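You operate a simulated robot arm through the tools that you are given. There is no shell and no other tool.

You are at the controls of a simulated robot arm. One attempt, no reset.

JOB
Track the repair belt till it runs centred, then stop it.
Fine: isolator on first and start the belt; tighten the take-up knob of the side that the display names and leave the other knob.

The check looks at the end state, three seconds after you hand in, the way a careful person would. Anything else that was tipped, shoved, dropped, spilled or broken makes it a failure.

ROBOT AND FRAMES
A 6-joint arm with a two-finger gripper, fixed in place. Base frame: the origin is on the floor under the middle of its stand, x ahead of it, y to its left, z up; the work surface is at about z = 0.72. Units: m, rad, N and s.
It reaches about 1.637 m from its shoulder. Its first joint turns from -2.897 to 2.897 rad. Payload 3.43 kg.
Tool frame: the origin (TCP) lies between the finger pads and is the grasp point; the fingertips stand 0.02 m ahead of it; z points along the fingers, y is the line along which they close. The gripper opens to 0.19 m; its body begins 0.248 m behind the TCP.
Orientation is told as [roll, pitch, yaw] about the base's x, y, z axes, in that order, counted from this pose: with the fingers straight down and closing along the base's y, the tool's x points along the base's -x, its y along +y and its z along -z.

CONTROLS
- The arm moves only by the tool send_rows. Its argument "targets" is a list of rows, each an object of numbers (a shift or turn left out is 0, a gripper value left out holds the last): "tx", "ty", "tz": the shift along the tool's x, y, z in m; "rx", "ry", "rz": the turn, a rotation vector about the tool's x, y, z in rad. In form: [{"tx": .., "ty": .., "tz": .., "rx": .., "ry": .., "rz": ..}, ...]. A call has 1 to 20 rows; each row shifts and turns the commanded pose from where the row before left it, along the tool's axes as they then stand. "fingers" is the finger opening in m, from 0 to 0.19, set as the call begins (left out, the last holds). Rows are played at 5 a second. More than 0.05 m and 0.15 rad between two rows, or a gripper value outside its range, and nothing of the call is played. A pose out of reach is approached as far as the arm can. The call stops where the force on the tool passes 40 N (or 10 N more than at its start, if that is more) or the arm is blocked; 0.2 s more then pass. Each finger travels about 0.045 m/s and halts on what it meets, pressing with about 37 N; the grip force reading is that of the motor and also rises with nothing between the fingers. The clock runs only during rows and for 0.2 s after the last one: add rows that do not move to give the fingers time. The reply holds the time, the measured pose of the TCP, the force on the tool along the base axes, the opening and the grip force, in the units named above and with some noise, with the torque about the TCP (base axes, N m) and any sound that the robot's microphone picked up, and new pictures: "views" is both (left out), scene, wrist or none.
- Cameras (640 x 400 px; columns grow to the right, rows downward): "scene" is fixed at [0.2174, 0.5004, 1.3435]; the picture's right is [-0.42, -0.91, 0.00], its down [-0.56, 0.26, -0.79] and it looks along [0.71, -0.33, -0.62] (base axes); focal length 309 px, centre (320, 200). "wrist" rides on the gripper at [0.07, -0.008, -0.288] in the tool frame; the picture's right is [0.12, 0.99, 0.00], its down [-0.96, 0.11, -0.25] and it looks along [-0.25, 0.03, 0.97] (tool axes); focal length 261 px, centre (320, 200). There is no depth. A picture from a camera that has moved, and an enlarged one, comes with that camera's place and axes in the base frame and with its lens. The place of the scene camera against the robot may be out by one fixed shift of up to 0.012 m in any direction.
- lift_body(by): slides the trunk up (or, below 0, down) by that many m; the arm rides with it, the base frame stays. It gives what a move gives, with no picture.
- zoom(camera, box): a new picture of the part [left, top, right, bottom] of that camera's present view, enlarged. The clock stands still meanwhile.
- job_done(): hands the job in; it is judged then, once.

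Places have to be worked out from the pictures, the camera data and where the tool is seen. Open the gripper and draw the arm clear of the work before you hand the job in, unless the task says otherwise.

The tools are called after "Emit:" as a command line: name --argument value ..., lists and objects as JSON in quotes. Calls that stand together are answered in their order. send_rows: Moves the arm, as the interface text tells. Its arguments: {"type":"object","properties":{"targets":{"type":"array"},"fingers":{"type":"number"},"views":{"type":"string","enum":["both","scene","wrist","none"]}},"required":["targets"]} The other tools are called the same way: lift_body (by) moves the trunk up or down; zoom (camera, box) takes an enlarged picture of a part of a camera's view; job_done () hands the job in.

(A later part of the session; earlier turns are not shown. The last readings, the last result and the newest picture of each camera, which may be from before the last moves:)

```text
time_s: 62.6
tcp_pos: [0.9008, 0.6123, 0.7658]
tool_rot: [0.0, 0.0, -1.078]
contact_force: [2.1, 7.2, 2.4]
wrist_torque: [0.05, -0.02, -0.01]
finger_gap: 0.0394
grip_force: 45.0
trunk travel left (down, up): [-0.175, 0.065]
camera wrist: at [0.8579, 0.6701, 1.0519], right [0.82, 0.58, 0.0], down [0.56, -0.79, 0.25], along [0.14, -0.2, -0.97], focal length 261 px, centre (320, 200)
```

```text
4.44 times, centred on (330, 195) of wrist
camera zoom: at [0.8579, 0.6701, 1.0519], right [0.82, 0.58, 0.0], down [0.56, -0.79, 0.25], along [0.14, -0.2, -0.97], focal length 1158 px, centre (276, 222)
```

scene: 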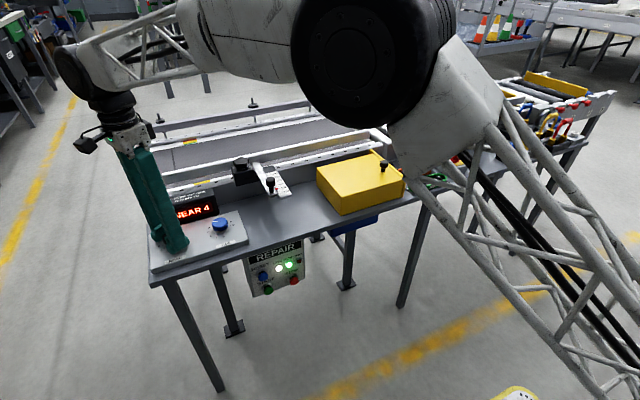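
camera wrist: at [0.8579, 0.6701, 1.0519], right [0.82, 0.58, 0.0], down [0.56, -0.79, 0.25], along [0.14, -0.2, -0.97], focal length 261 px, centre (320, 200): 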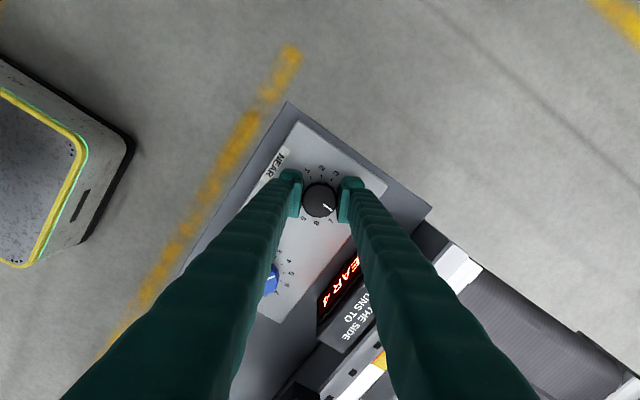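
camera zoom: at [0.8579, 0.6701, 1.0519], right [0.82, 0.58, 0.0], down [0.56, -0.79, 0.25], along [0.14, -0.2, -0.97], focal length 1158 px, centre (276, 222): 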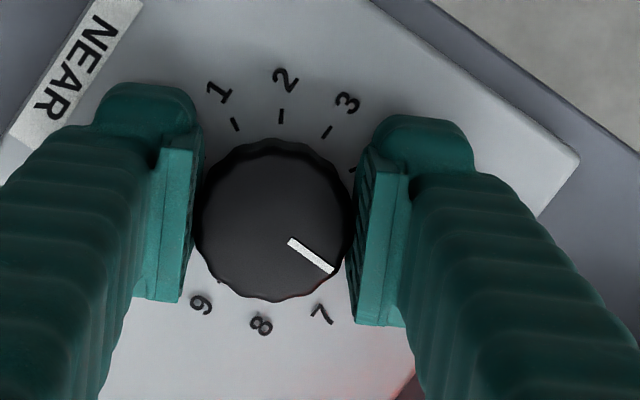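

NEAR 4 at setting 6 – one more division should centre it. The display housing starts near x ≈ 0.97, leaving about 2 cm clearance for the outer finger, so I'll turn on to 7 in two parts.

Emit:
send_rows --targets '[{"rz": 0.135}, {"rz": 0.135}, {}]' --views "none"

Emit:
send_rows --targets '[{"rz": 0.135}, {"rz": 0.135}, {}, {}, {}, {}, {}, {}]' --views "both"

Emit:
zoom --camera "scene" --box '[120, 160, 260, 280]'

Emit:
zoom --camera "wrist" --box '[260, 150, 400, 240]'

```text
time_s: 63.4
tcp_pos: [0.901, 0.6146, 0.765]
tool_rot: [0.002, 0.001, -1.347]
contact_force: [20.1, 16.1, 4.7]
wrist_torque: [0.14, -0.24, 0.06]
finger_gap: 0.0394
grip_force: 45.7
trunk travel left (down, up): [-0.175, 0.065]
```

```text
time_s: 64.0
tcp_pos: [0.9015, 0.6142, 0.7641]
tool_rot: [0.005, 0.002, -1.561]
contact_force: [9.6, 5.8, -2.1]
wrist_torque: [-0.15, -0.13, 0.04]
finger_gap: 0.0394
grip_force: 44.9
trunk travel left (down, up): [-0.175, 0.065]
stopped in row 2: the force on the tool passed its limit at 41 N (the readings are from after the stop); the commanded pose is now the measured one
camera wrist: at [0.8904, 0.6822, 1.052], right [0.99, 0.13, 0.0], down [0.12, -0.96, 0.25], along [0.04, -0.24, -0.97], focal length 261 px, centre (320, 200)
```

scene: 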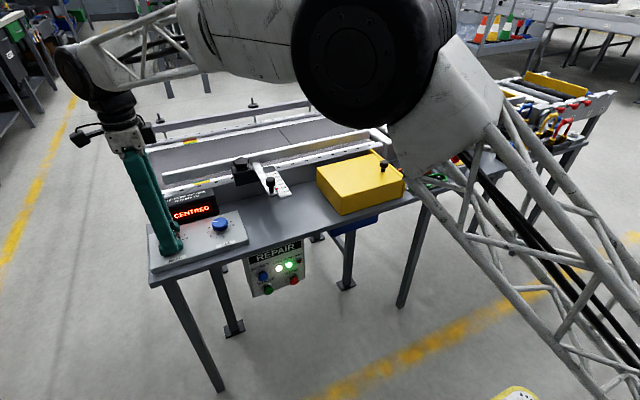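
wrist: 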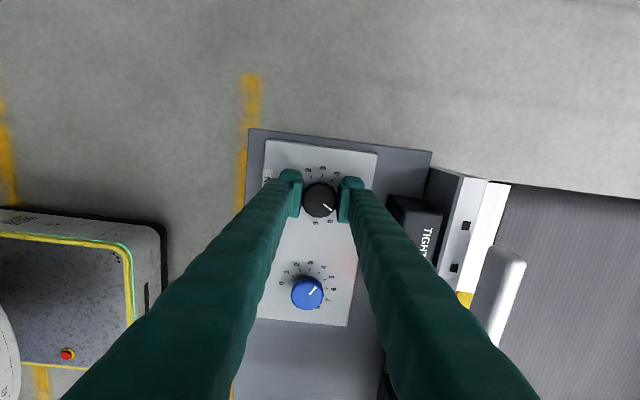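

```text
3.33 times, centred on (190, 220) of scene
camera zoom: at [0.2174, 0.5004, 1.3435], right [-0.42, -0.91, 0.0], down [-0.56, 0.26, -0.79], along [0.71, -0.33, -0.62], focal length 1029 px, centre (753, 133)
```

zoom: 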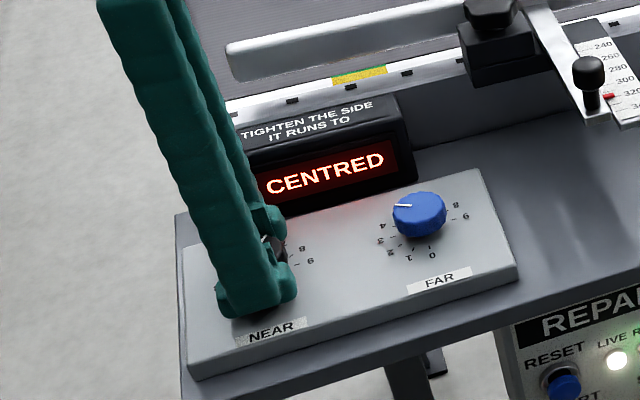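

```text
4.44 times, centred on (330, 195) of wrist
camera zoom: at [0.8904, 0.6822, 1.052], right [0.99, 0.13, 0.0], down [0.12, -0.96, 0.25], along [0.04, -0.24, -0.97], focal length 1158 px, centre (276, 222)
```

zoom: 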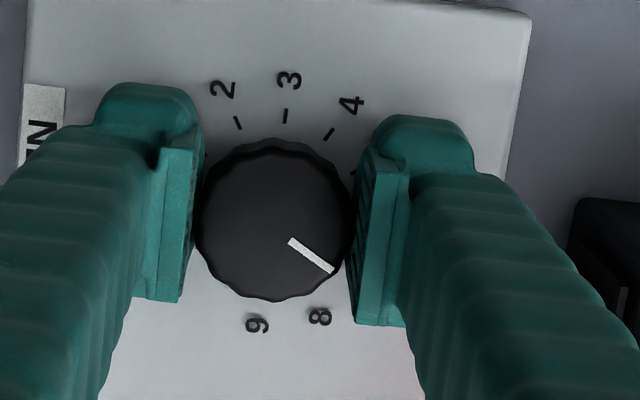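

The display reads CENTRED; the stop was due to slight side load from off-centre turning. I'll hold for two seconds to confirm it stays centred.

Emit:
send_rows --targets '[{}, {}, {}, {}, {}, {}, {}, {}, {}, {}, {}, {}]' --views "scene"

Emit:
zoom --camera "scene" --box '[120, 160, 260, 280]'

```text
time_s: 66.6
tcp_pos: [0.9019, 0.6138, 0.7639]
tool_rot: [0.003, 0.001, -1.563]
contact_force: [19.6, 6.5, -5.4]
wrist_torque: [0.05, -0.17, 0.08]
finger_gap: 0.0394
grip_force: 45.0
trunk travel left (down, up): [-0.175, 0.065]
```

scene: 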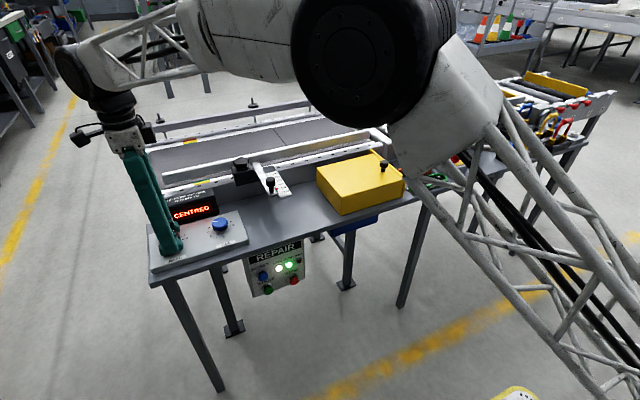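

```text
3.33 times, centred on (190, 220) of scene
camera zoom: at [0.2174, 0.5004, 1.3435], right [-0.42, -0.91, 0.0], down [-0.56, 0.26, -0.79], along [0.71, -0.33, -0.62], focal length 1029 px, centre (753, 133)
```

zoom: 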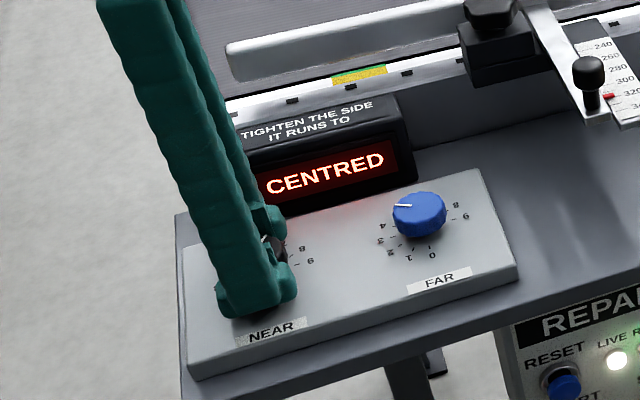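

Stable at CENTRED; the pointer has turned about three divisions (4 → 7). I'll relieve the side load and open just enough to release, since the display housing is nearby.

Emit:
send_rows --targets '[{"tx": 0.0005, "ty": 0.001}, {}]' --views "none"

Emit:
send_rows --targets '[{}, {}, {}]' --fingers 0.056 --views "both"

Emit:
zoom --camera "wrist" --box '[260, 150, 400, 240]'

Emit:
zoom --camera "scene" --box '[120, 160, 260, 280]'

```text
time_s: 67.2
tcp_pos: [0.9027, 0.614, 0.7643]
tool_rot: [0.002, 0.0, -1.564]
contact_force: [12.6, -1.8, -4.2]
wrist_torque: [-0.11, -0.07, 0.06]
finger_gap: 0.0393
grip_force: 45.6
trunk travel left (down, up): [-0.175, 0.065]
```

```text
time_s: 68.0
tcp_pos: [0.902, 0.6139, 0.7647]
tool_rot: [0.002, 0.002, -1.561]
contact_force: [-0.1, -1.1, -0.1]
wrist_torque: [0.0, 0.03, -0.03]
finger_gap: 0.0561
grip_force: 0.1
trunk travel left (down, up): [-0.175, 0.065]
camera wrist: at [0.8899, 0.6834, 1.0527], right [0.99, 0.13, 0.0], down [0.12, -0.96, 0.25], along [0.03, -0.24, -0.97], focal length 261 px, centre (320, 200)
```

scene: 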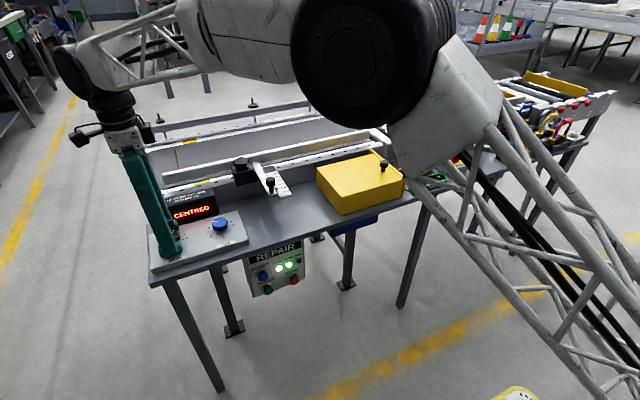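
wrist: 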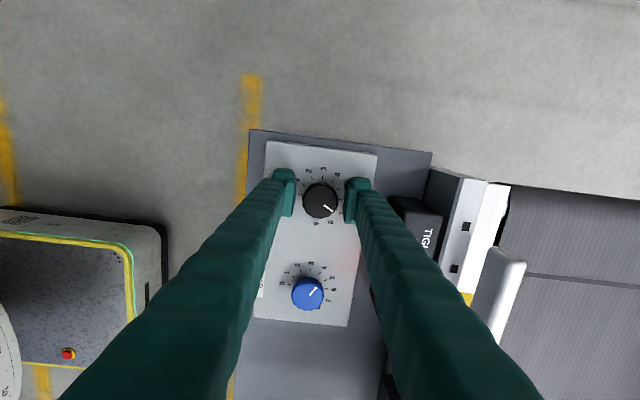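

```text
4.44 times, centred on (330, 195) of wrist
camera zoom: at [0.8899, 0.6834, 1.0527], right [0.99, 0.13, 0.0], down [0.12, -0.96, 0.25], along [0.03, -0.24, -0.97], focal length 1158 px, centre (276, 222)
```

zoom: 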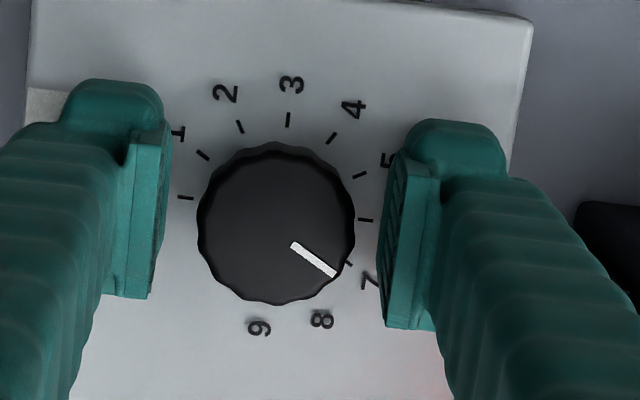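

```text
3.33 times, centred on (190, 220) of scene
camera zoom: at [0.2174, 0.5004, 1.3435], right [-0.42, -0.91, 0.0], down [-0.56, 0.26, -0.79], along [0.71, -0.33, -0.62], focal length 1029 px, centre (753, 133)
```

zoom: 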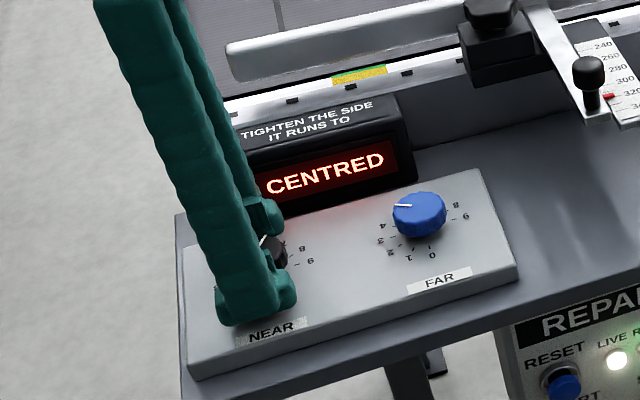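

The knob is at 7, released, and the display still shows CENTRED. I'll lift straight up and rotate the wrist back to neutral.

Emit:
send_rows --targets '[{"tz": -0.03}, {"tz": -0.05}, {"tz": -0.05}, {"tz": -0.05}, {"tz": -0.05}, {"rz": -0.142}, {"rz": -0.142}, {"rz": -0.142}, {"rz": -0.142}, {"rz": -0.142}, {"rz": -0.142}, {"rz": -0.142}, {"rz": -0.142}, {"rz": -0.142}, {"rz": -0.142}, {"rz": -0.142}, {}]' --views "both"

Emit:
zoom --camera "scene" --box '[120, 160, 310, 300]'

```text
time_s: 71.6
tcp_pos: [0.9013, 0.6144, 0.9952]
tool_rot: [0.002, -0.003, 0.003]
contact_force: [0.1, -0.8, -0.3]
wrist_torque: [0.02, 0.01, -0.04]
finger_gap: 0.0562
grip_force: 0.0
trunk travel left (down, up): [-0.175, 0.065]
camera wrist: at [0.8286, 0.6035, 1.2826], right [-0.12, 0.99, 0.0], down [0.96, 0.12, 0.25], along [0.25, 0.03, -0.97], focal length 261 px, centre (320, 200)
```

scene: 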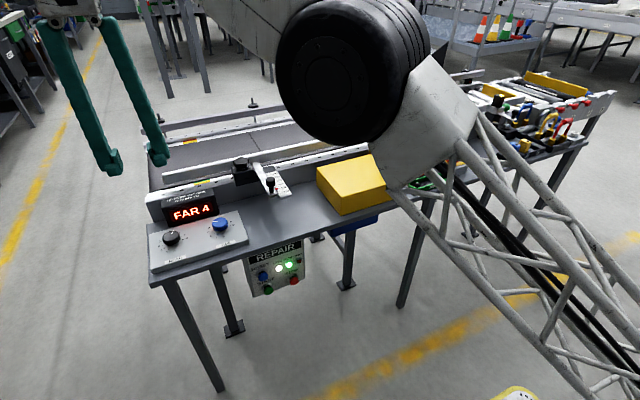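
wrist: 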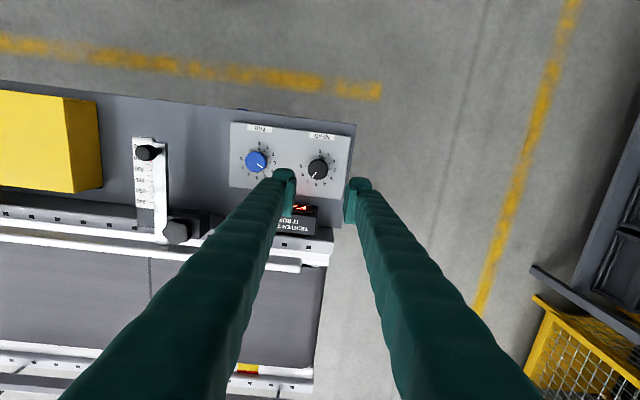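

```text
2.86 times, centred on (215, 230) of scene
camera zoom: at [0.2174, 0.5004, 1.3435], right [-0.42, -0.91, 0.0], down [-0.56, 0.26, -0.79], along [0.71, -0.33, -0.62], focal length 882 px, centre (620, 114)
```

zoom: 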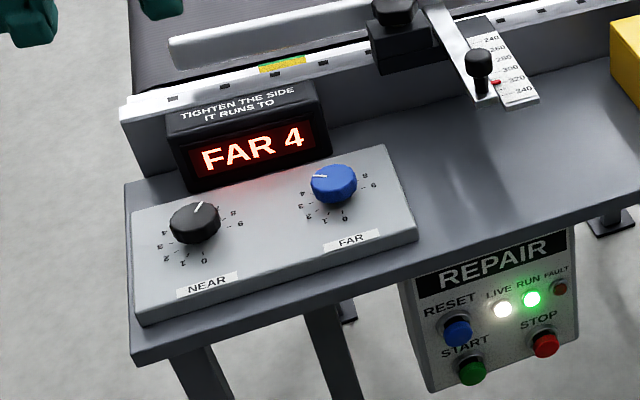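

The belt responds with a long lag: it has now drifted past centre to "FAR 4", so NEAR at 7 is a bit too tight (my estimate of the balance point is near 6.1). The FAR knob must stay untouched, so I'll return to the NEAR knob to back it off slightly, reading the display on the way.

Emit:
send_rows --targets '[{"tz": 0.05}, {"tz": 0.05}, {"tz": 0.05}, {"tz": 0.045}, {}]' --fingers 0.075 --views "both"

Emit:
zoom --camera "scene" --box '[120, 160, 260, 280]'

Emit:
zoom --camera "wrist" --box '[260, 150, 400, 240]'

```text
time_s: 72.8
tcp_pos: [0.9009, 0.6139, 0.7991]
tool_rot: [0.001, -0.003, 0.001]
contact_force: [0.1, -0.5, -0.6]
wrist_torque: [0.03, 0.05, -0.04]
finger_gap: 0.075
grip_force: 0.2
trunk travel left (down, up): [-0.175, 0.065]
camera wrist: at [0.8283, 0.6032, 1.0868], right [-0.12, 0.99, 0.0], down [0.96, 0.12, 0.25], along [0.25, 0.03, -0.97], focal length 261 px, centre (320, 200)
```

scene: 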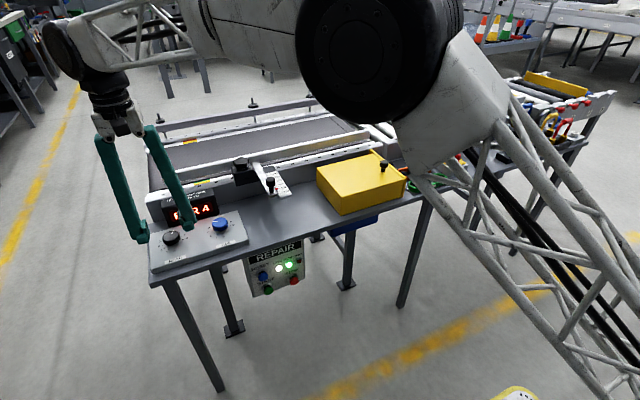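
wrist: 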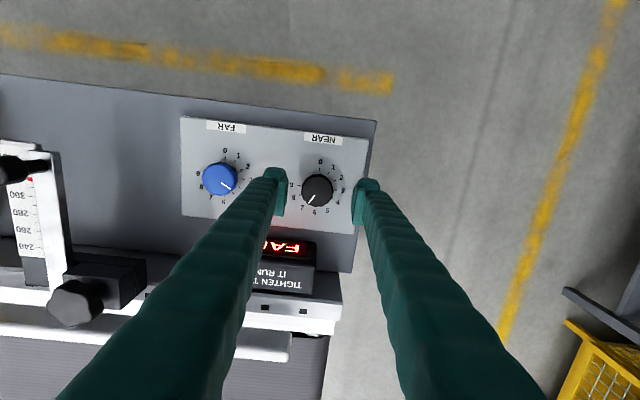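

```text
3.33 times, centred on (190, 220) of scene
camera zoom: at [0.2174, 0.5004, 1.3435], right [-0.42, -0.91, 0.0], down [-0.56, 0.26, -0.79], along [0.71, -0.33, -0.62], focal length 1029 px, centre (753, 133)
```

zoom: 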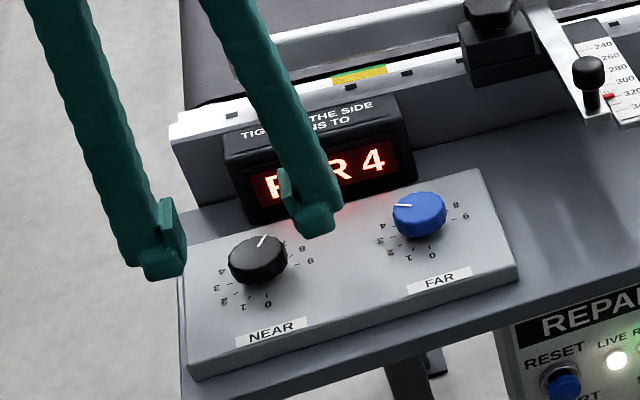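

```text
4.44 times, centred on (330, 195) of wrist
camera zoom: at [0.8283, 0.6032, 1.0868], right [-0.12, 0.99, 0.0], down [0.96, 0.12, 0.25], along [0.25, 0.03, -0.97], focal length 1158 px, centre (276, 222)
```

zoom: 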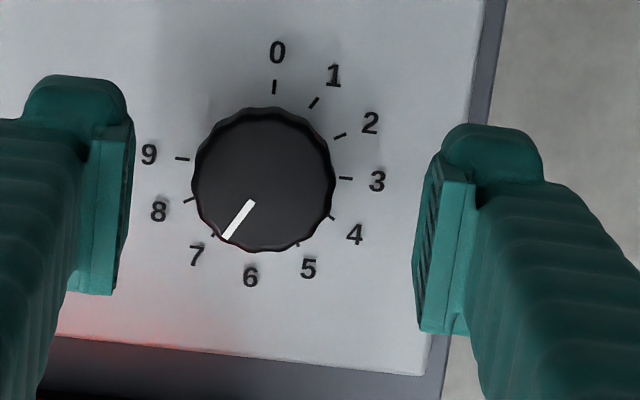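

The knob is about 3 mm off the finger midpoint in −y and a bit to +x. I'll correct, descend and grip it again, then see how the display develops.

Emit:
send_rows --targets '[{"tx": -0.0026, "ty": -0.003}, {"tz": 0.02}, {"tz": 0.015}, {}]' --views "none"

Emit:
send_rows --targets '[{}, {}, {}, {}]' --fingers 0.03 --views "both"

Emit:
zoom --camera "scene" --box '[120, 160, 260, 280]'

```text
time_s: 73.8
tcp_pos: [0.9048, 0.6108, 0.7656]
tool_rot: [0.0, -0.003, 0.001]
contact_force: [0.2, -0.3, -0.4]
wrist_torque: [0.01, -0.03, 0.01]
finger_gap: 0.0752
grip_force: 0.0
trunk travel left (down, up): [-0.175, 0.065]
```

```text
time_s: 74.8
tcp_pos: [0.9044, 0.61, 0.7659]
tool_rot: [-0.001, -0.004, 0.0]
contact_force: [-3.9, -6.1, -1.6]
wrist_torque: [-0.01, 0.02, 0.04]
finger_gap: 0.0393
grip_force: 44.9
trunk travel left (down, up): [-0.175, 0.065]
camera wrist: at [0.8321, 0.6, 1.0526], right [-0.12, 0.99, 0.0], down [0.96, 0.11, 0.25], along [0.25, 0.03, -0.97], focal length 261 px, centre (320, 200)
```

scene: 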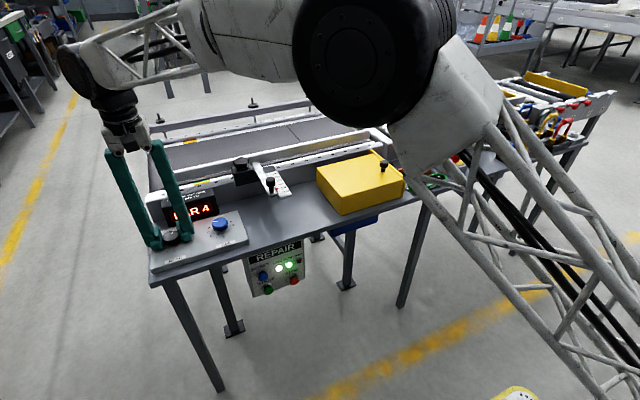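
wrist: 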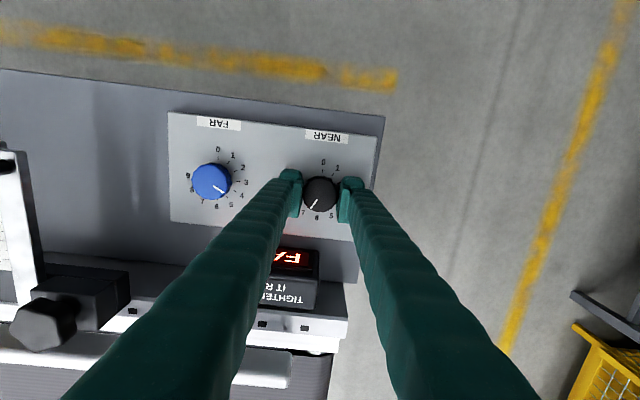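

```text
3.33 times, centred on (190, 220) of scene
camera zoom: at [0.2174, 0.5004, 1.3435], right [-0.42, -0.91, 0.0], down [-0.56, 0.26, -0.79], along [0.71, -0.33, -0.62], focal length 1029 px, centre (753, 133)
```

zoom: 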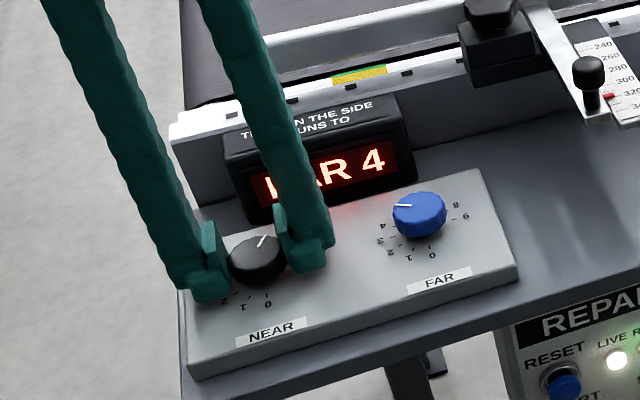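

Gripped with low side load; FAR 4 persists. I'll wait about 3 s more to see whether this is the steady value at setting 7.

Emit:
send_rows --targets '[{}, {}, {}, {}, {}, {}, {}, {}, {}, {}, {}, {}, {}, {}, {}]' --views "scene"

Emit:
zoom --camera "scene" --box '[120, 160, 260, 280]'

```text
time_s: 78.0
tcp_pos: [0.9037, 0.6098, 0.7655]
tool_rot: [0.002, -0.004, 0.0]
contact_force: [-7.0, -14.4, -6.2]
wrist_torque: [-0.08, 0.05, 0.03]
finger_gap: 0.0396
grip_force: 45.4
trunk travel left (down, up): [-0.175, 0.065]
```

scene: 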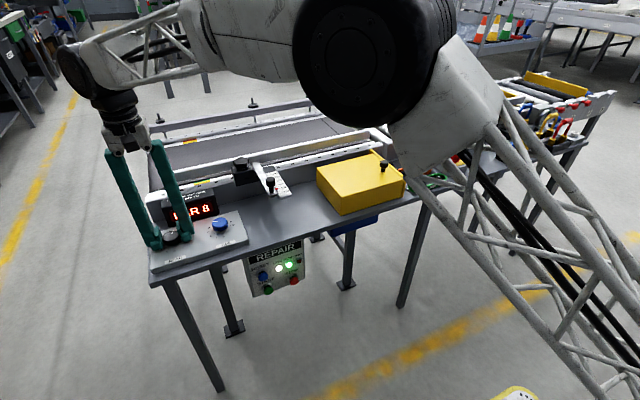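

```text
3.33 times, centred on (190, 220) of scene
camera zoom: at [0.2174, 0.5004, 1.3435], right [-0.42, -0.91, 0.0], down [-0.56, 0.26, -0.79], along [0.71, -0.33, -0.62], focal length 1029 px, centre (753, 133)
```

zoom: 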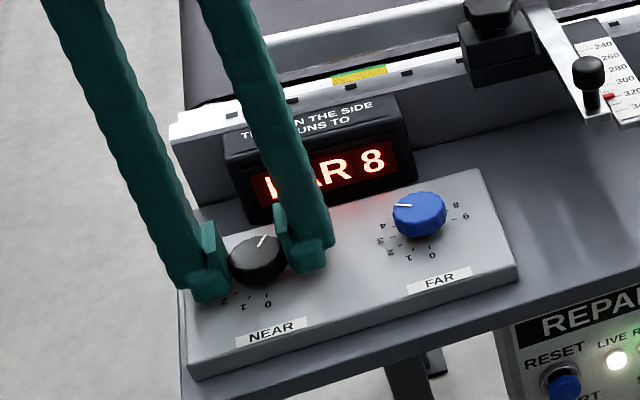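

It crept on to FAR 8. Fitting all readings (lag ≈ 5 s, about 8 units per division, readings truncated to multiples of 4) puts the balance at about 5.9, so I'll back the NEAR knob off by about 1.08 divisions (0.565 rad) and wait.

Emit:
send_rows --targets '[{"tx": 0.0005, "ty": -0.0008}, {"rz": -0.135}, {"rz": -0.135}, {"rz": -0.135}, {"rz": -0.135}, {"rz": -0.025}, {}]' --views "both"

Emit:
zoom --camera "scene" --box '[120, 160, 260, 280]'

Emit:
zoom --camera "wrist" --box '[260, 150, 400, 240]'

```text
time_s: 79.6
tcp_pos: [0.9046, 0.6115, 0.7653]
tool_rot: [0.001, -0.005, 0.565]
contact_force: [15.6, 9.8, -1.4]
wrist_torque: [0.17, -0.3, 0.01]
finger_gap: 0.0392
grip_force: 44.9
trunk travel left (down, up): [-0.175, 0.065]
camera wrist: at [0.8468, 0.5646, 1.0526], right [-0.63, 0.77, 0.0], down [0.75, 0.61, 0.25], along [0.2, 0.16, -0.97], focal length 261 px, centre (320, 200)
```

scene: 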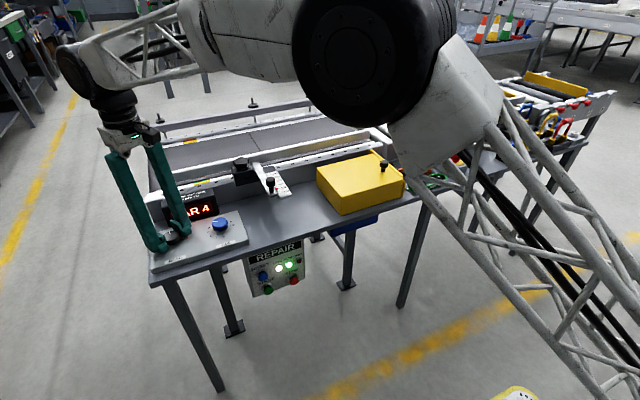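
wrist: 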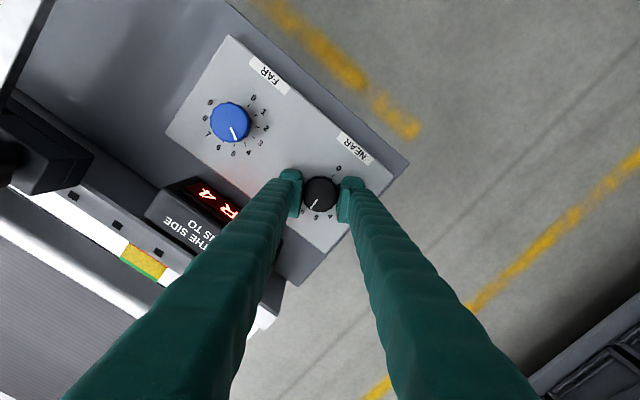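

```text
3.33 times, centred on (190, 220) of scene
camera zoom: at [0.2174, 0.5004, 1.3435], right [-0.42, -0.91, 0.0], down [-0.56, 0.26, -0.79], along [0.71, -0.33, -0.62], focal length 1029 px, centre (753, 133)
```

zoom: 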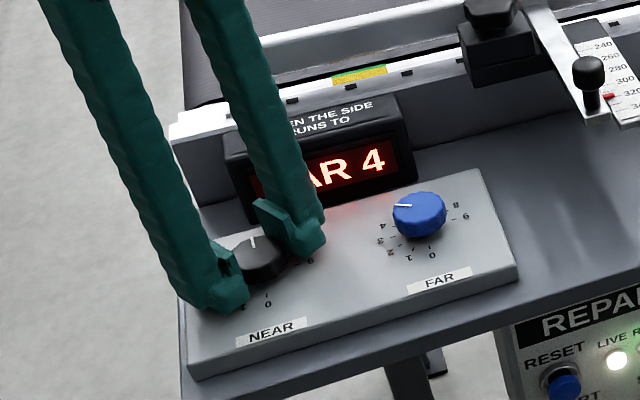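

```text
4.44 times, centred on (330, 195) of wrist
camera zoom: at [0.8468, 0.5646, 1.0526], right [-0.63, 0.77, 0.0], down [0.75, 0.61, 0.25], along [0.2, 0.16, -0.97], focal length 1158 px, centre (276, 222)
```

zoom: 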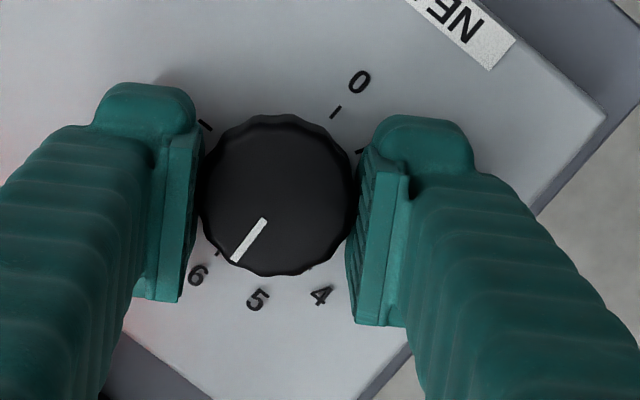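

Display now FAR 4 and moving back; pointer is a little under 6. I'll wait in one-to-two second steps to follow it.

Emit:
send_rows --targets '[{}, {}, {}, {}, {}, {}]' --views "scene"

Emit:
send_rows --targets '[{}, {}, {}, {}, {}, {}]' --views "scene"

Emit:
send_rows --targets '[{}, {}, {}, {}, {}, {}]' --views "scene"

```text
time_s: 81.0
tcp_pos: [0.9044, 0.6115, 0.7653]
tool_rot: [0.002, -0.004, 0.564]
contact_force: [22.2, 19.5, 5.4]
wrist_torque: [0.16, -0.21, 0.0]
finger_gap: 0.0392
grip_force: 44.5
trunk travel left (down, up): [-0.175, 0.065]
```

scene: 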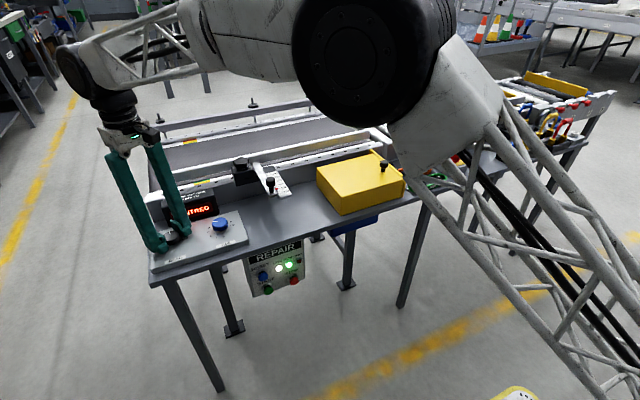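

```text
time_s: 82.4
tcp_pos: [0.903, 0.6113, 0.7652]
tool_rot: [0.002, -0.003, 0.566]
contact_force: [23.0, 22.1, 9.5]
wrist_torque: [0.22, -0.18, -0.02]
finger_gap: 0.0394
grip_force: 45.2
trunk travel left (down, up): [-0.175, 0.065]
```

scene: 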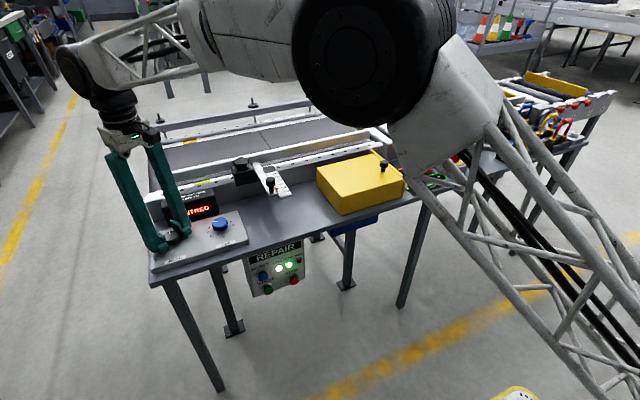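

```text
time_s: 83.8
tcp_pos: [0.9039, 0.6117, 0.7653]
tool_rot: [-0.003, -0.003, 0.565]
contact_force: [19.8, 19.4, 9.9]
wrist_torque: [0.2, -0.19, 0.0]
finger_gap: 0.0392
grip_force: 45.2
trunk travel left (down, up): [-0.175, 0.065]
```

scene: 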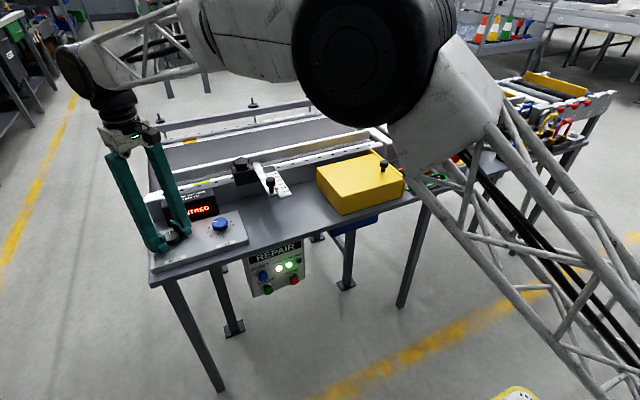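

CENTRED since t ≈ 81 s. I'll keep waiting to make sure it does not drift to the NEAR side this time.

Emit:
send_rows --targets '[{"tx": -0.001, "ty": 0.0002}, {}, {}, {}, {}, {}, {}, {}, {}, {}]' --views "scene"

Emit:
send_rows --targets '[{}, {}, {}, {}, {}, {}, {}, {}, {}, {}]' --views "scene"

Emit:
send_rows --targets '[{}, {}, {}, {}, {}, {}, {}, {}, {}, {}]' --views "scene"

```text
time_s: 86.0
tcp_pos: [0.9035, 0.6107, 0.766]
tool_rot: [0.0, -0.001, 0.565]
contact_force: [-9.0, -6.8, -2.3]
wrist_torque: [-0.07, 0.11, 0.01]
finger_gap: 0.0394
grip_force: 45.2
trunk travel left (down, up): [-0.175, 0.065]
```

scene: 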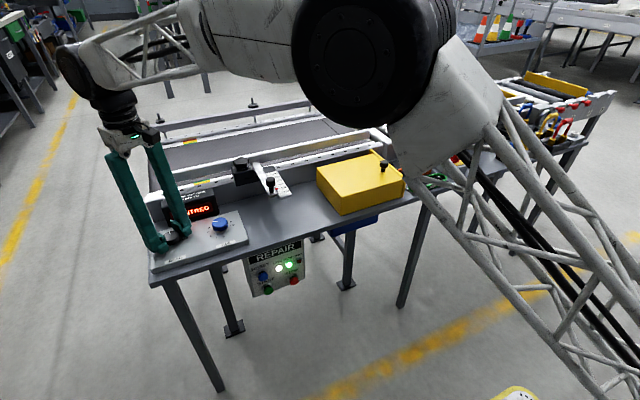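

```text
time_s: 88.2
tcp_pos: [0.9047, 0.6117, 0.7654]
tool_rot: [-0.001, -0.003, 0.564]
contact_force: [-17.9, -14.6, -11.8]
wrist_torque: [-0.11, 0.15, 0.0]
finger_gap: 0.0392
grip_force: 44.8
trunk travel left (down, up): [-0.175, 0.065]
```

scene: 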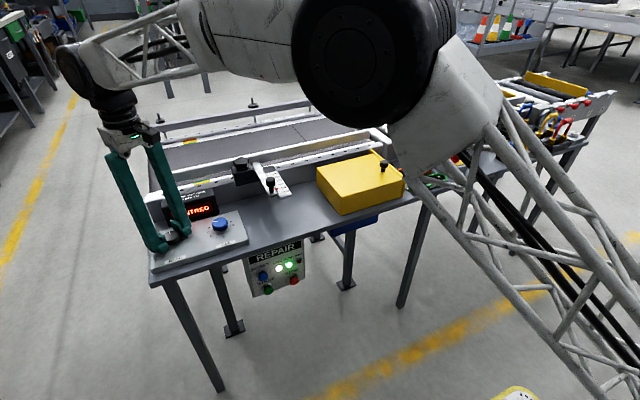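

```text
time_s: 90.4
tcp_pos: [0.9048, 0.6118, 0.7649]
tool_rot: [0.001, -0.004, 0.565]
contact_force: [-17.3, -13.9, -13.9]
wrist_torque: [-0.11, 0.14, 0.02]
finger_gap: 0.0393
grip_force: 44.8
trunk travel left (down, up): [-0.175, 0.065]
```

scene: 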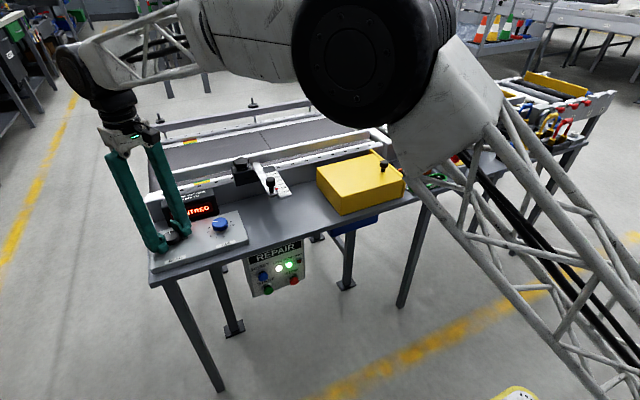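

Steady at CENTRED for about 10 s with the knob at ≈5.85. I'll relieve the small side load, release gently and check that the knob and reading stay put.

Emit:
send_rows --targets '[{"tx": 0.0004}, {}]' --views "none"

Emit:
send_rows --targets '[{}, {}, {}]' --fingers 0.06 --views "both"

Emit:
zoom --camera "wrist" --box '[260, 150, 400, 240]'

Emit:
zoom --camera "scene" --box '[120, 160, 260, 280]'

```text
time_s: 91.0
tcp_pos: [0.9047, 0.6128, 0.7648]
tool_rot: [0.001, -0.002, 0.563]
contact_force: [-11.6, -8.3, -13.7]
wrist_torque: [-0.06, 0.04, 0.0]
finger_gap: 0.0393
grip_force: 45.1
trunk travel left (down, up): [-0.175, 0.065]
```

```text
time_s: 91.8
tcp_pos: [0.904, 0.6115, 0.7652]
tool_rot: [0.001, -0.004, 0.566]
contact_force: [0.1, 0.5, 0.2]
wrist_torque: [0.0, -0.02, 0.01]
finger_gap: 0.0599
grip_force: 0.0
trunk travel left (down, up): [-0.175, 0.065]
camera wrist: at [0.8466, 0.5647, 1.053], right [-0.63, 0.78, 0.0], down [0.75, 0.61, 0.25], along [0.2, 0.16, -0.97], focal length 261 px, centre (320, 200)
```

scene: 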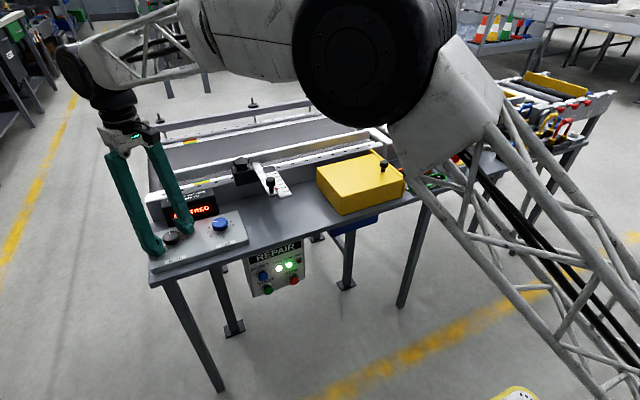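
wrist: 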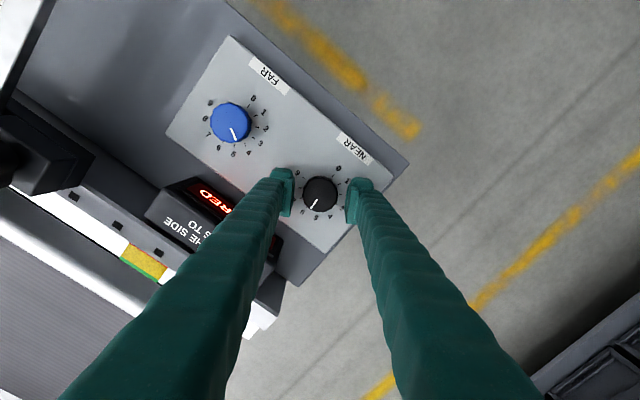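

```text
4.44 times, centred on (330, 195) of wrist
camera zoom: at [0.8466, 0.5647, 1.053], right [-0.63, 0.78, 0.0], down [0.75, 0.61, 0.25], along [0.2, 0.16, -0.97], focal length 1158 px, centre (276, 222)
```

zoom: 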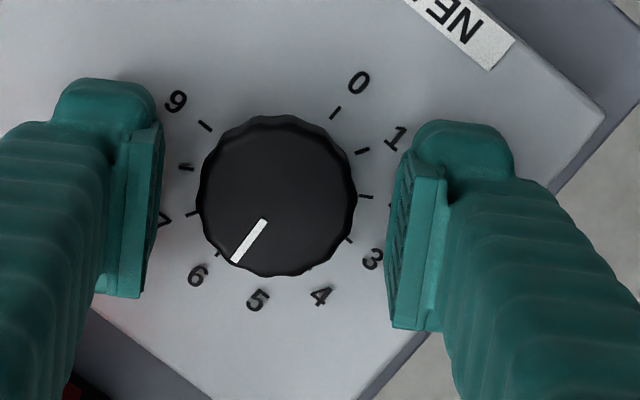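

```text
3.33 times, centred on (190, 220) of scene
camera zoom: at [0.2174, 0.5004, 1.3435], right [-0.42, -0.91, 0.0], down [-0.56, 0.26, -0.79], along [0.71, -0.33, -0.62], focal length 1029 px, centre (753, 133)
```

zoom: 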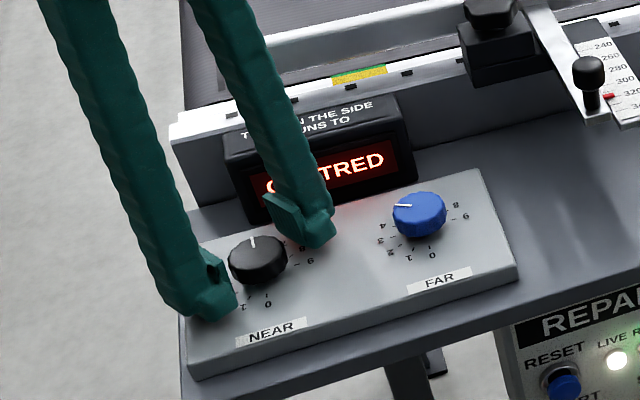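

Knob unchanged and display CENTRED. I'll stay here 8 s more to be sure there is no slow drift before leaving.

Emit:
send_rows --targets '[{}, {}, {}, {}, {}, {}, {}, {}, {}, {}, {}, {}, {}, {}, {}, {}, {}, {}, {}, {}]' --views "scene"

Emit:
send_rows --targets '[{}, {}, {}, {}, {}, {}, {}, {}, {}, {}, {}, {}, {}, {}, {}, {}, {}, {}, {}, {}]' --views "scene"

Emit:
zoom --camera "scene" --box '[120, 160, 260, 280]'

```text
time_s: 96.0
tcp_pos: [0.9044, 0.6116, 0.7658]
tool_rot: [0.0, -0.004, 0.563]
contact_force: [-0.5, -0.3, -0.6]
wrist_torque: [-0.02, 0.01, -0.03]
finger_gap: 0.0602
grip_force: 0.0
trunk travel left (down, up): [-0.175, 0.065]
```

scene: 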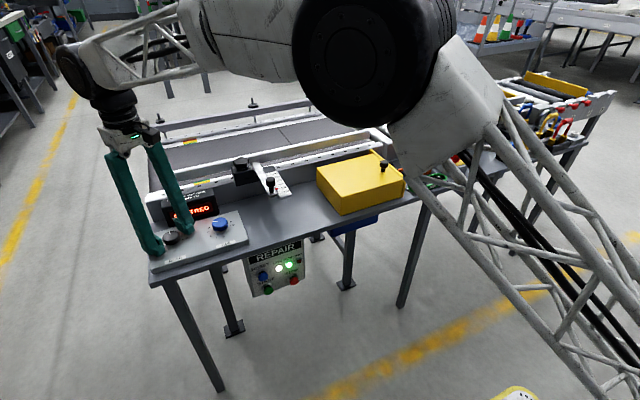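

```text
time_s: 100.2
tcp_pos: [0.9043, 0.6105, 0.7659]
tool_rot: [0.0, -0.004, 0.565]
contact_force: [0.9, 0.6, 1.1]
wrist_torque: [0.03, 0.02, 0.0]
finger_gap: 0.0602
grip_force: 0.1
trunk travel left (down, up): [-0.175, 0.065]
```

scene: 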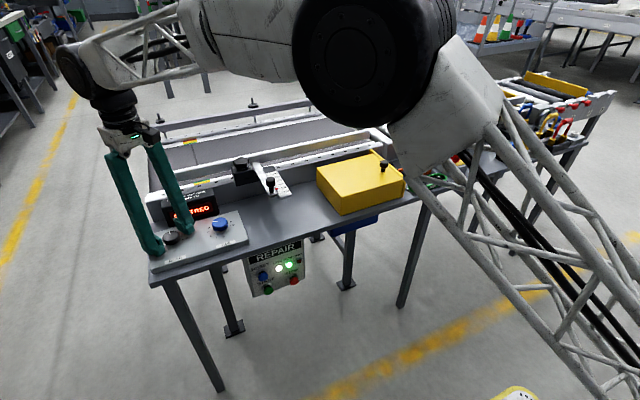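

```text
3.33 times, centred on (190, 220) of scene
camera zoom: at [0.2174, 0.5004, 1.3435], right [-0.42, -0.91, 0.0], down [-0.56, 0.26, -0.79], along [0.71, -0.33, -0.62], focal length 1029 px, centre (753, 133)
```

zoom: 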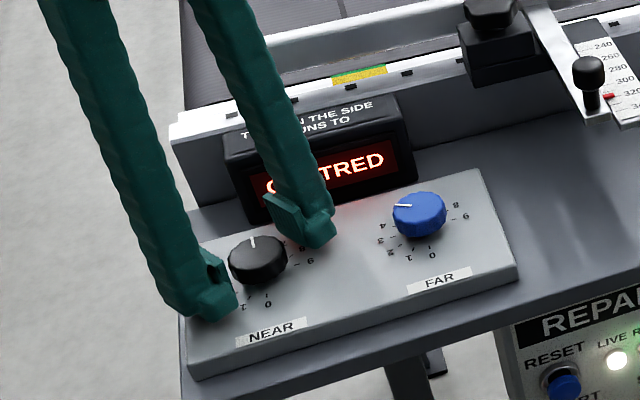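

CENTRED has held for about 20 s, so tracking is done. I'll lift off, rotate the wrist back to neutral and close the fingers.

Emit:
send_rows --targets '[{"tz": -0.03}, {"tz": -0.05}, {"tz": -0.05}, {"tz": -0.05}, {"tz": -0.05}, {"rz": 0.141}, {"rz": 0.141}, {"rz": 0.141}, {"rz": 0.141}, {}]' --views "none"

Emit:
send_rows --targets '[{"tx": 0.0316, "ty": -0.0342}, {"tx": 0.0316, "ty": -0.0342}, {"tx": 0.0316, "ty": -0.0342}, {"tx": 0.0316, "ty": -0.0342}, {"tx": 0.0316, "ty": -0.0342}, {"tx": 0.0316, "ty": -0.0342}, {"tx": 0.0316, "ty": -0.0342}, {"tx": 0.0316, "ty": -0.0342}, {"tx": 0.0316, "ty": -0.0342}, {"ry": -0.125}, {"ry": -0.125}, {"ry": -0.125}, {"ry": -0.125}, {}]' --fingers 0.0 --views "both"

Emit:
zoom --camera "scene" --box '[120, 160, 310, 300]'

```text
time_s: 102.4
tcp_pos: [0.9034, 0.6115, 0.994]
tool_rot: [0.003, -0.004, -0.002]
contact_force: [0.3, 0.1, 0.4]
wrist_torque: [0.0, 0.0, -0.01]
finger_gap: 0.06
grip_force: 0.1
trunk travel left (down, up): [-0.175, 0.065]
```

```text
time_s: 105.4
tcp_pos: [0.6199, 0.3028, 0.9948]
tool_rot: [0.001, -0.505, -0.002]
contact_force: [-0.2, 0.0, -0.8]
wrist_torque: [0.02, 0.06, -0.01]
finger_gap: 0.0
grip_force: 33.9
trunk travel left (down, up): [-0.175, 0.065]
camera wrist: at [0.4181, 0.2919, 1.2122], right [-0.1, 0.99, -0.06], down [0.72, 0.11, 0.68], along [0.68, 0.03, -0.73], focal length 261 px, centre (320, 200)
```

scene: 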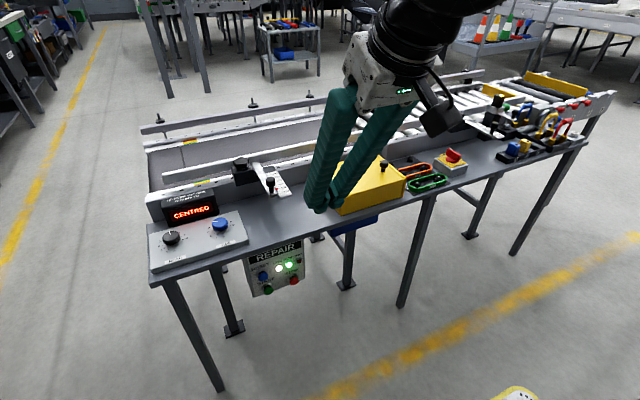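
wrist: 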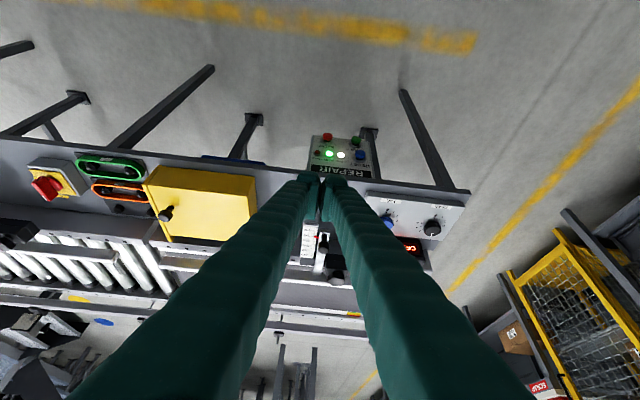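

```text
2.86 times, centred on (215, 230) of scene
camera zoom: at [0.2174, 0.5004, 1.3435], right [-0.42, -0.91, 0.0], down [-0.56, 0.26, -0.79], along [0.71, -0.33, -0.62], focal length 882 px, centre (620, 114)
```

zoom: 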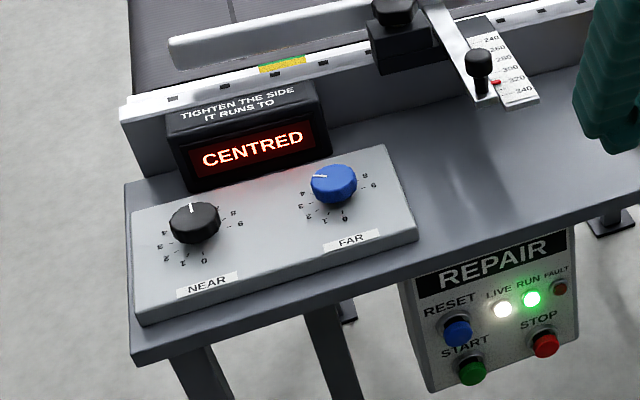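

CENTRED holds with the arm clear. I'll descend in front of STOP, checking reachability partway.

Emit:
send_rows --targets '[{"tx": 0.0147, "tz": 0.0437}, {"tx": 0.0147, "tz": 0.0437}, {"tx": 0.0147, "tz": 0.0437}, {"tx": 0.0147, "tz": 0.0437}, {"tx": 0.0147, "tz": 0.0437}, {"tx": 0.0147, "tz": 0.0437}, {}]' --views "none"

Emit:
send_rows --targets '[{"tx": 0.0147, "tz": 0.0437}, {"tx": 0.0147, "tz": 0.0437}, {}]' --views "both"

```text
time_s: 107.0
tcp_pos: [0.6702, 0.306, 0.7203]
tool_rot: [0.001, -0.503, -0.001]
contact_force: [0.3, 0.4, 0.3]
wrist_torque: [0.01, -0.02, 0.03]
finger_gap: 0.0
grip_force: 34.2
trunk travel left (down, up): [-0.175, 0.065]
```

```text
time_s: 107.8
tcp_pos: [0.6868, 0.3033, 0.6277]
tool_rot: [0.002, -0.502, 0.0]
contact_force: [0.0, 0.6, -0.3]
wrist_torque: [0.02, -0.01, 0.01]
finger_gap: 0.0
grip_force: 34.9
trunk travel left (down, up): [-0.175, 0.065]
camera wrist: at [0.4845, 0.2929, 0.8473], right [-0.11, 0.99, -0.06], down [0.72, 0.12, 0.68], along [0.68, 0.03, -0.73], focal length 261 px, centre (320, 200)
```

scene: 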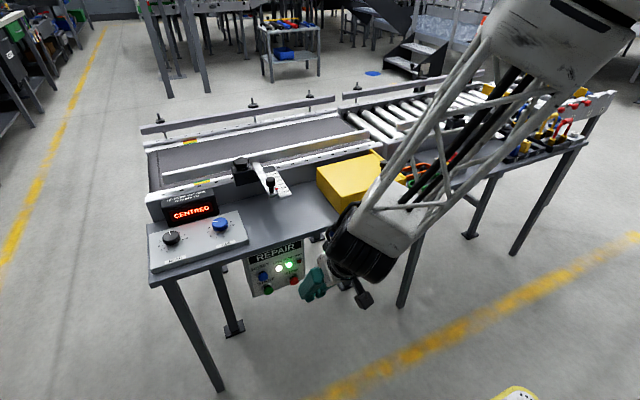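
wrist: 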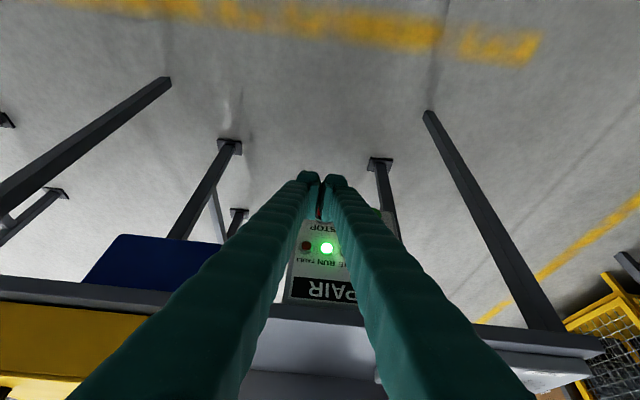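

Clear so far. Two more rows to reach STOP's height, about 7 cm in front of it.

Emit:
send_rows --targets '[{"tx": 0.014, "tz": 0.0418}, {"tx": 0.014, "tz": 0.0418}, {}]' --views "both"

Emit:
zoom --camera "wrist" --box '[240, 190, 400, 290]'

```text
time_s: 108.6
tcp_pos: [0.7014, 0.3007, 0.5447]
tool_rot: [0.002, -0.505, -0.001]
contact_force: [0.0, 1.3, 0.0]
wrist_torque: [0.04, -0.05, -0.01]
finger_gap: 0.0
grip_force: 34.3
trunk travel left (down, up): [-0.175, 0.065]
camera wrist: at [0.4993, 0.2908, 0.762], right [-0.1, 0.99, -0.06], down [0.72, 0.11, 0.68], along [0.68, 0.03, -0.73], focal length 261 px, centre (320, 200)
```

scene: 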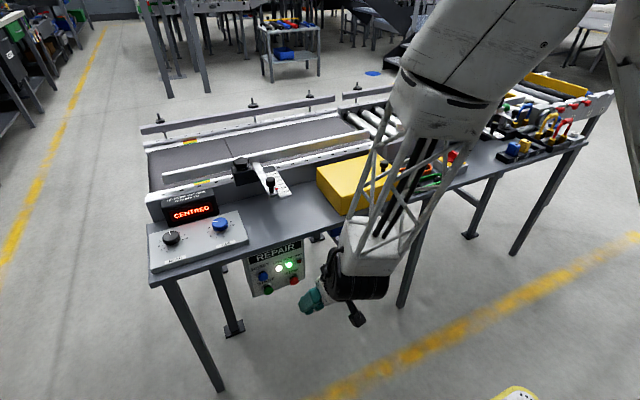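
wrist: 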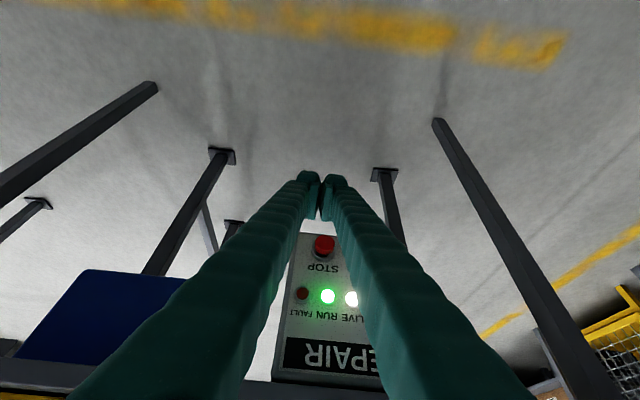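

```text
4.00 times, centred on (320, 240) of wrist
camera zoom: at [0.4993, 0.2908, 0.762], right [-0.1, 0.99, -0.06], down [0.72, 0.11, 0.68], along [0.68, 0.03, -0.73], focal length 1043 px, centre (320, 40)
```

zoom: 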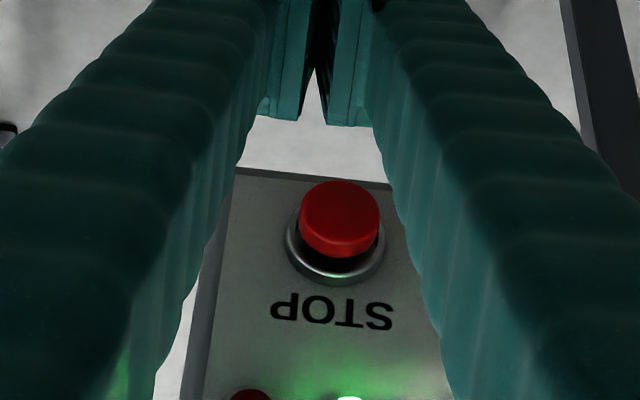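

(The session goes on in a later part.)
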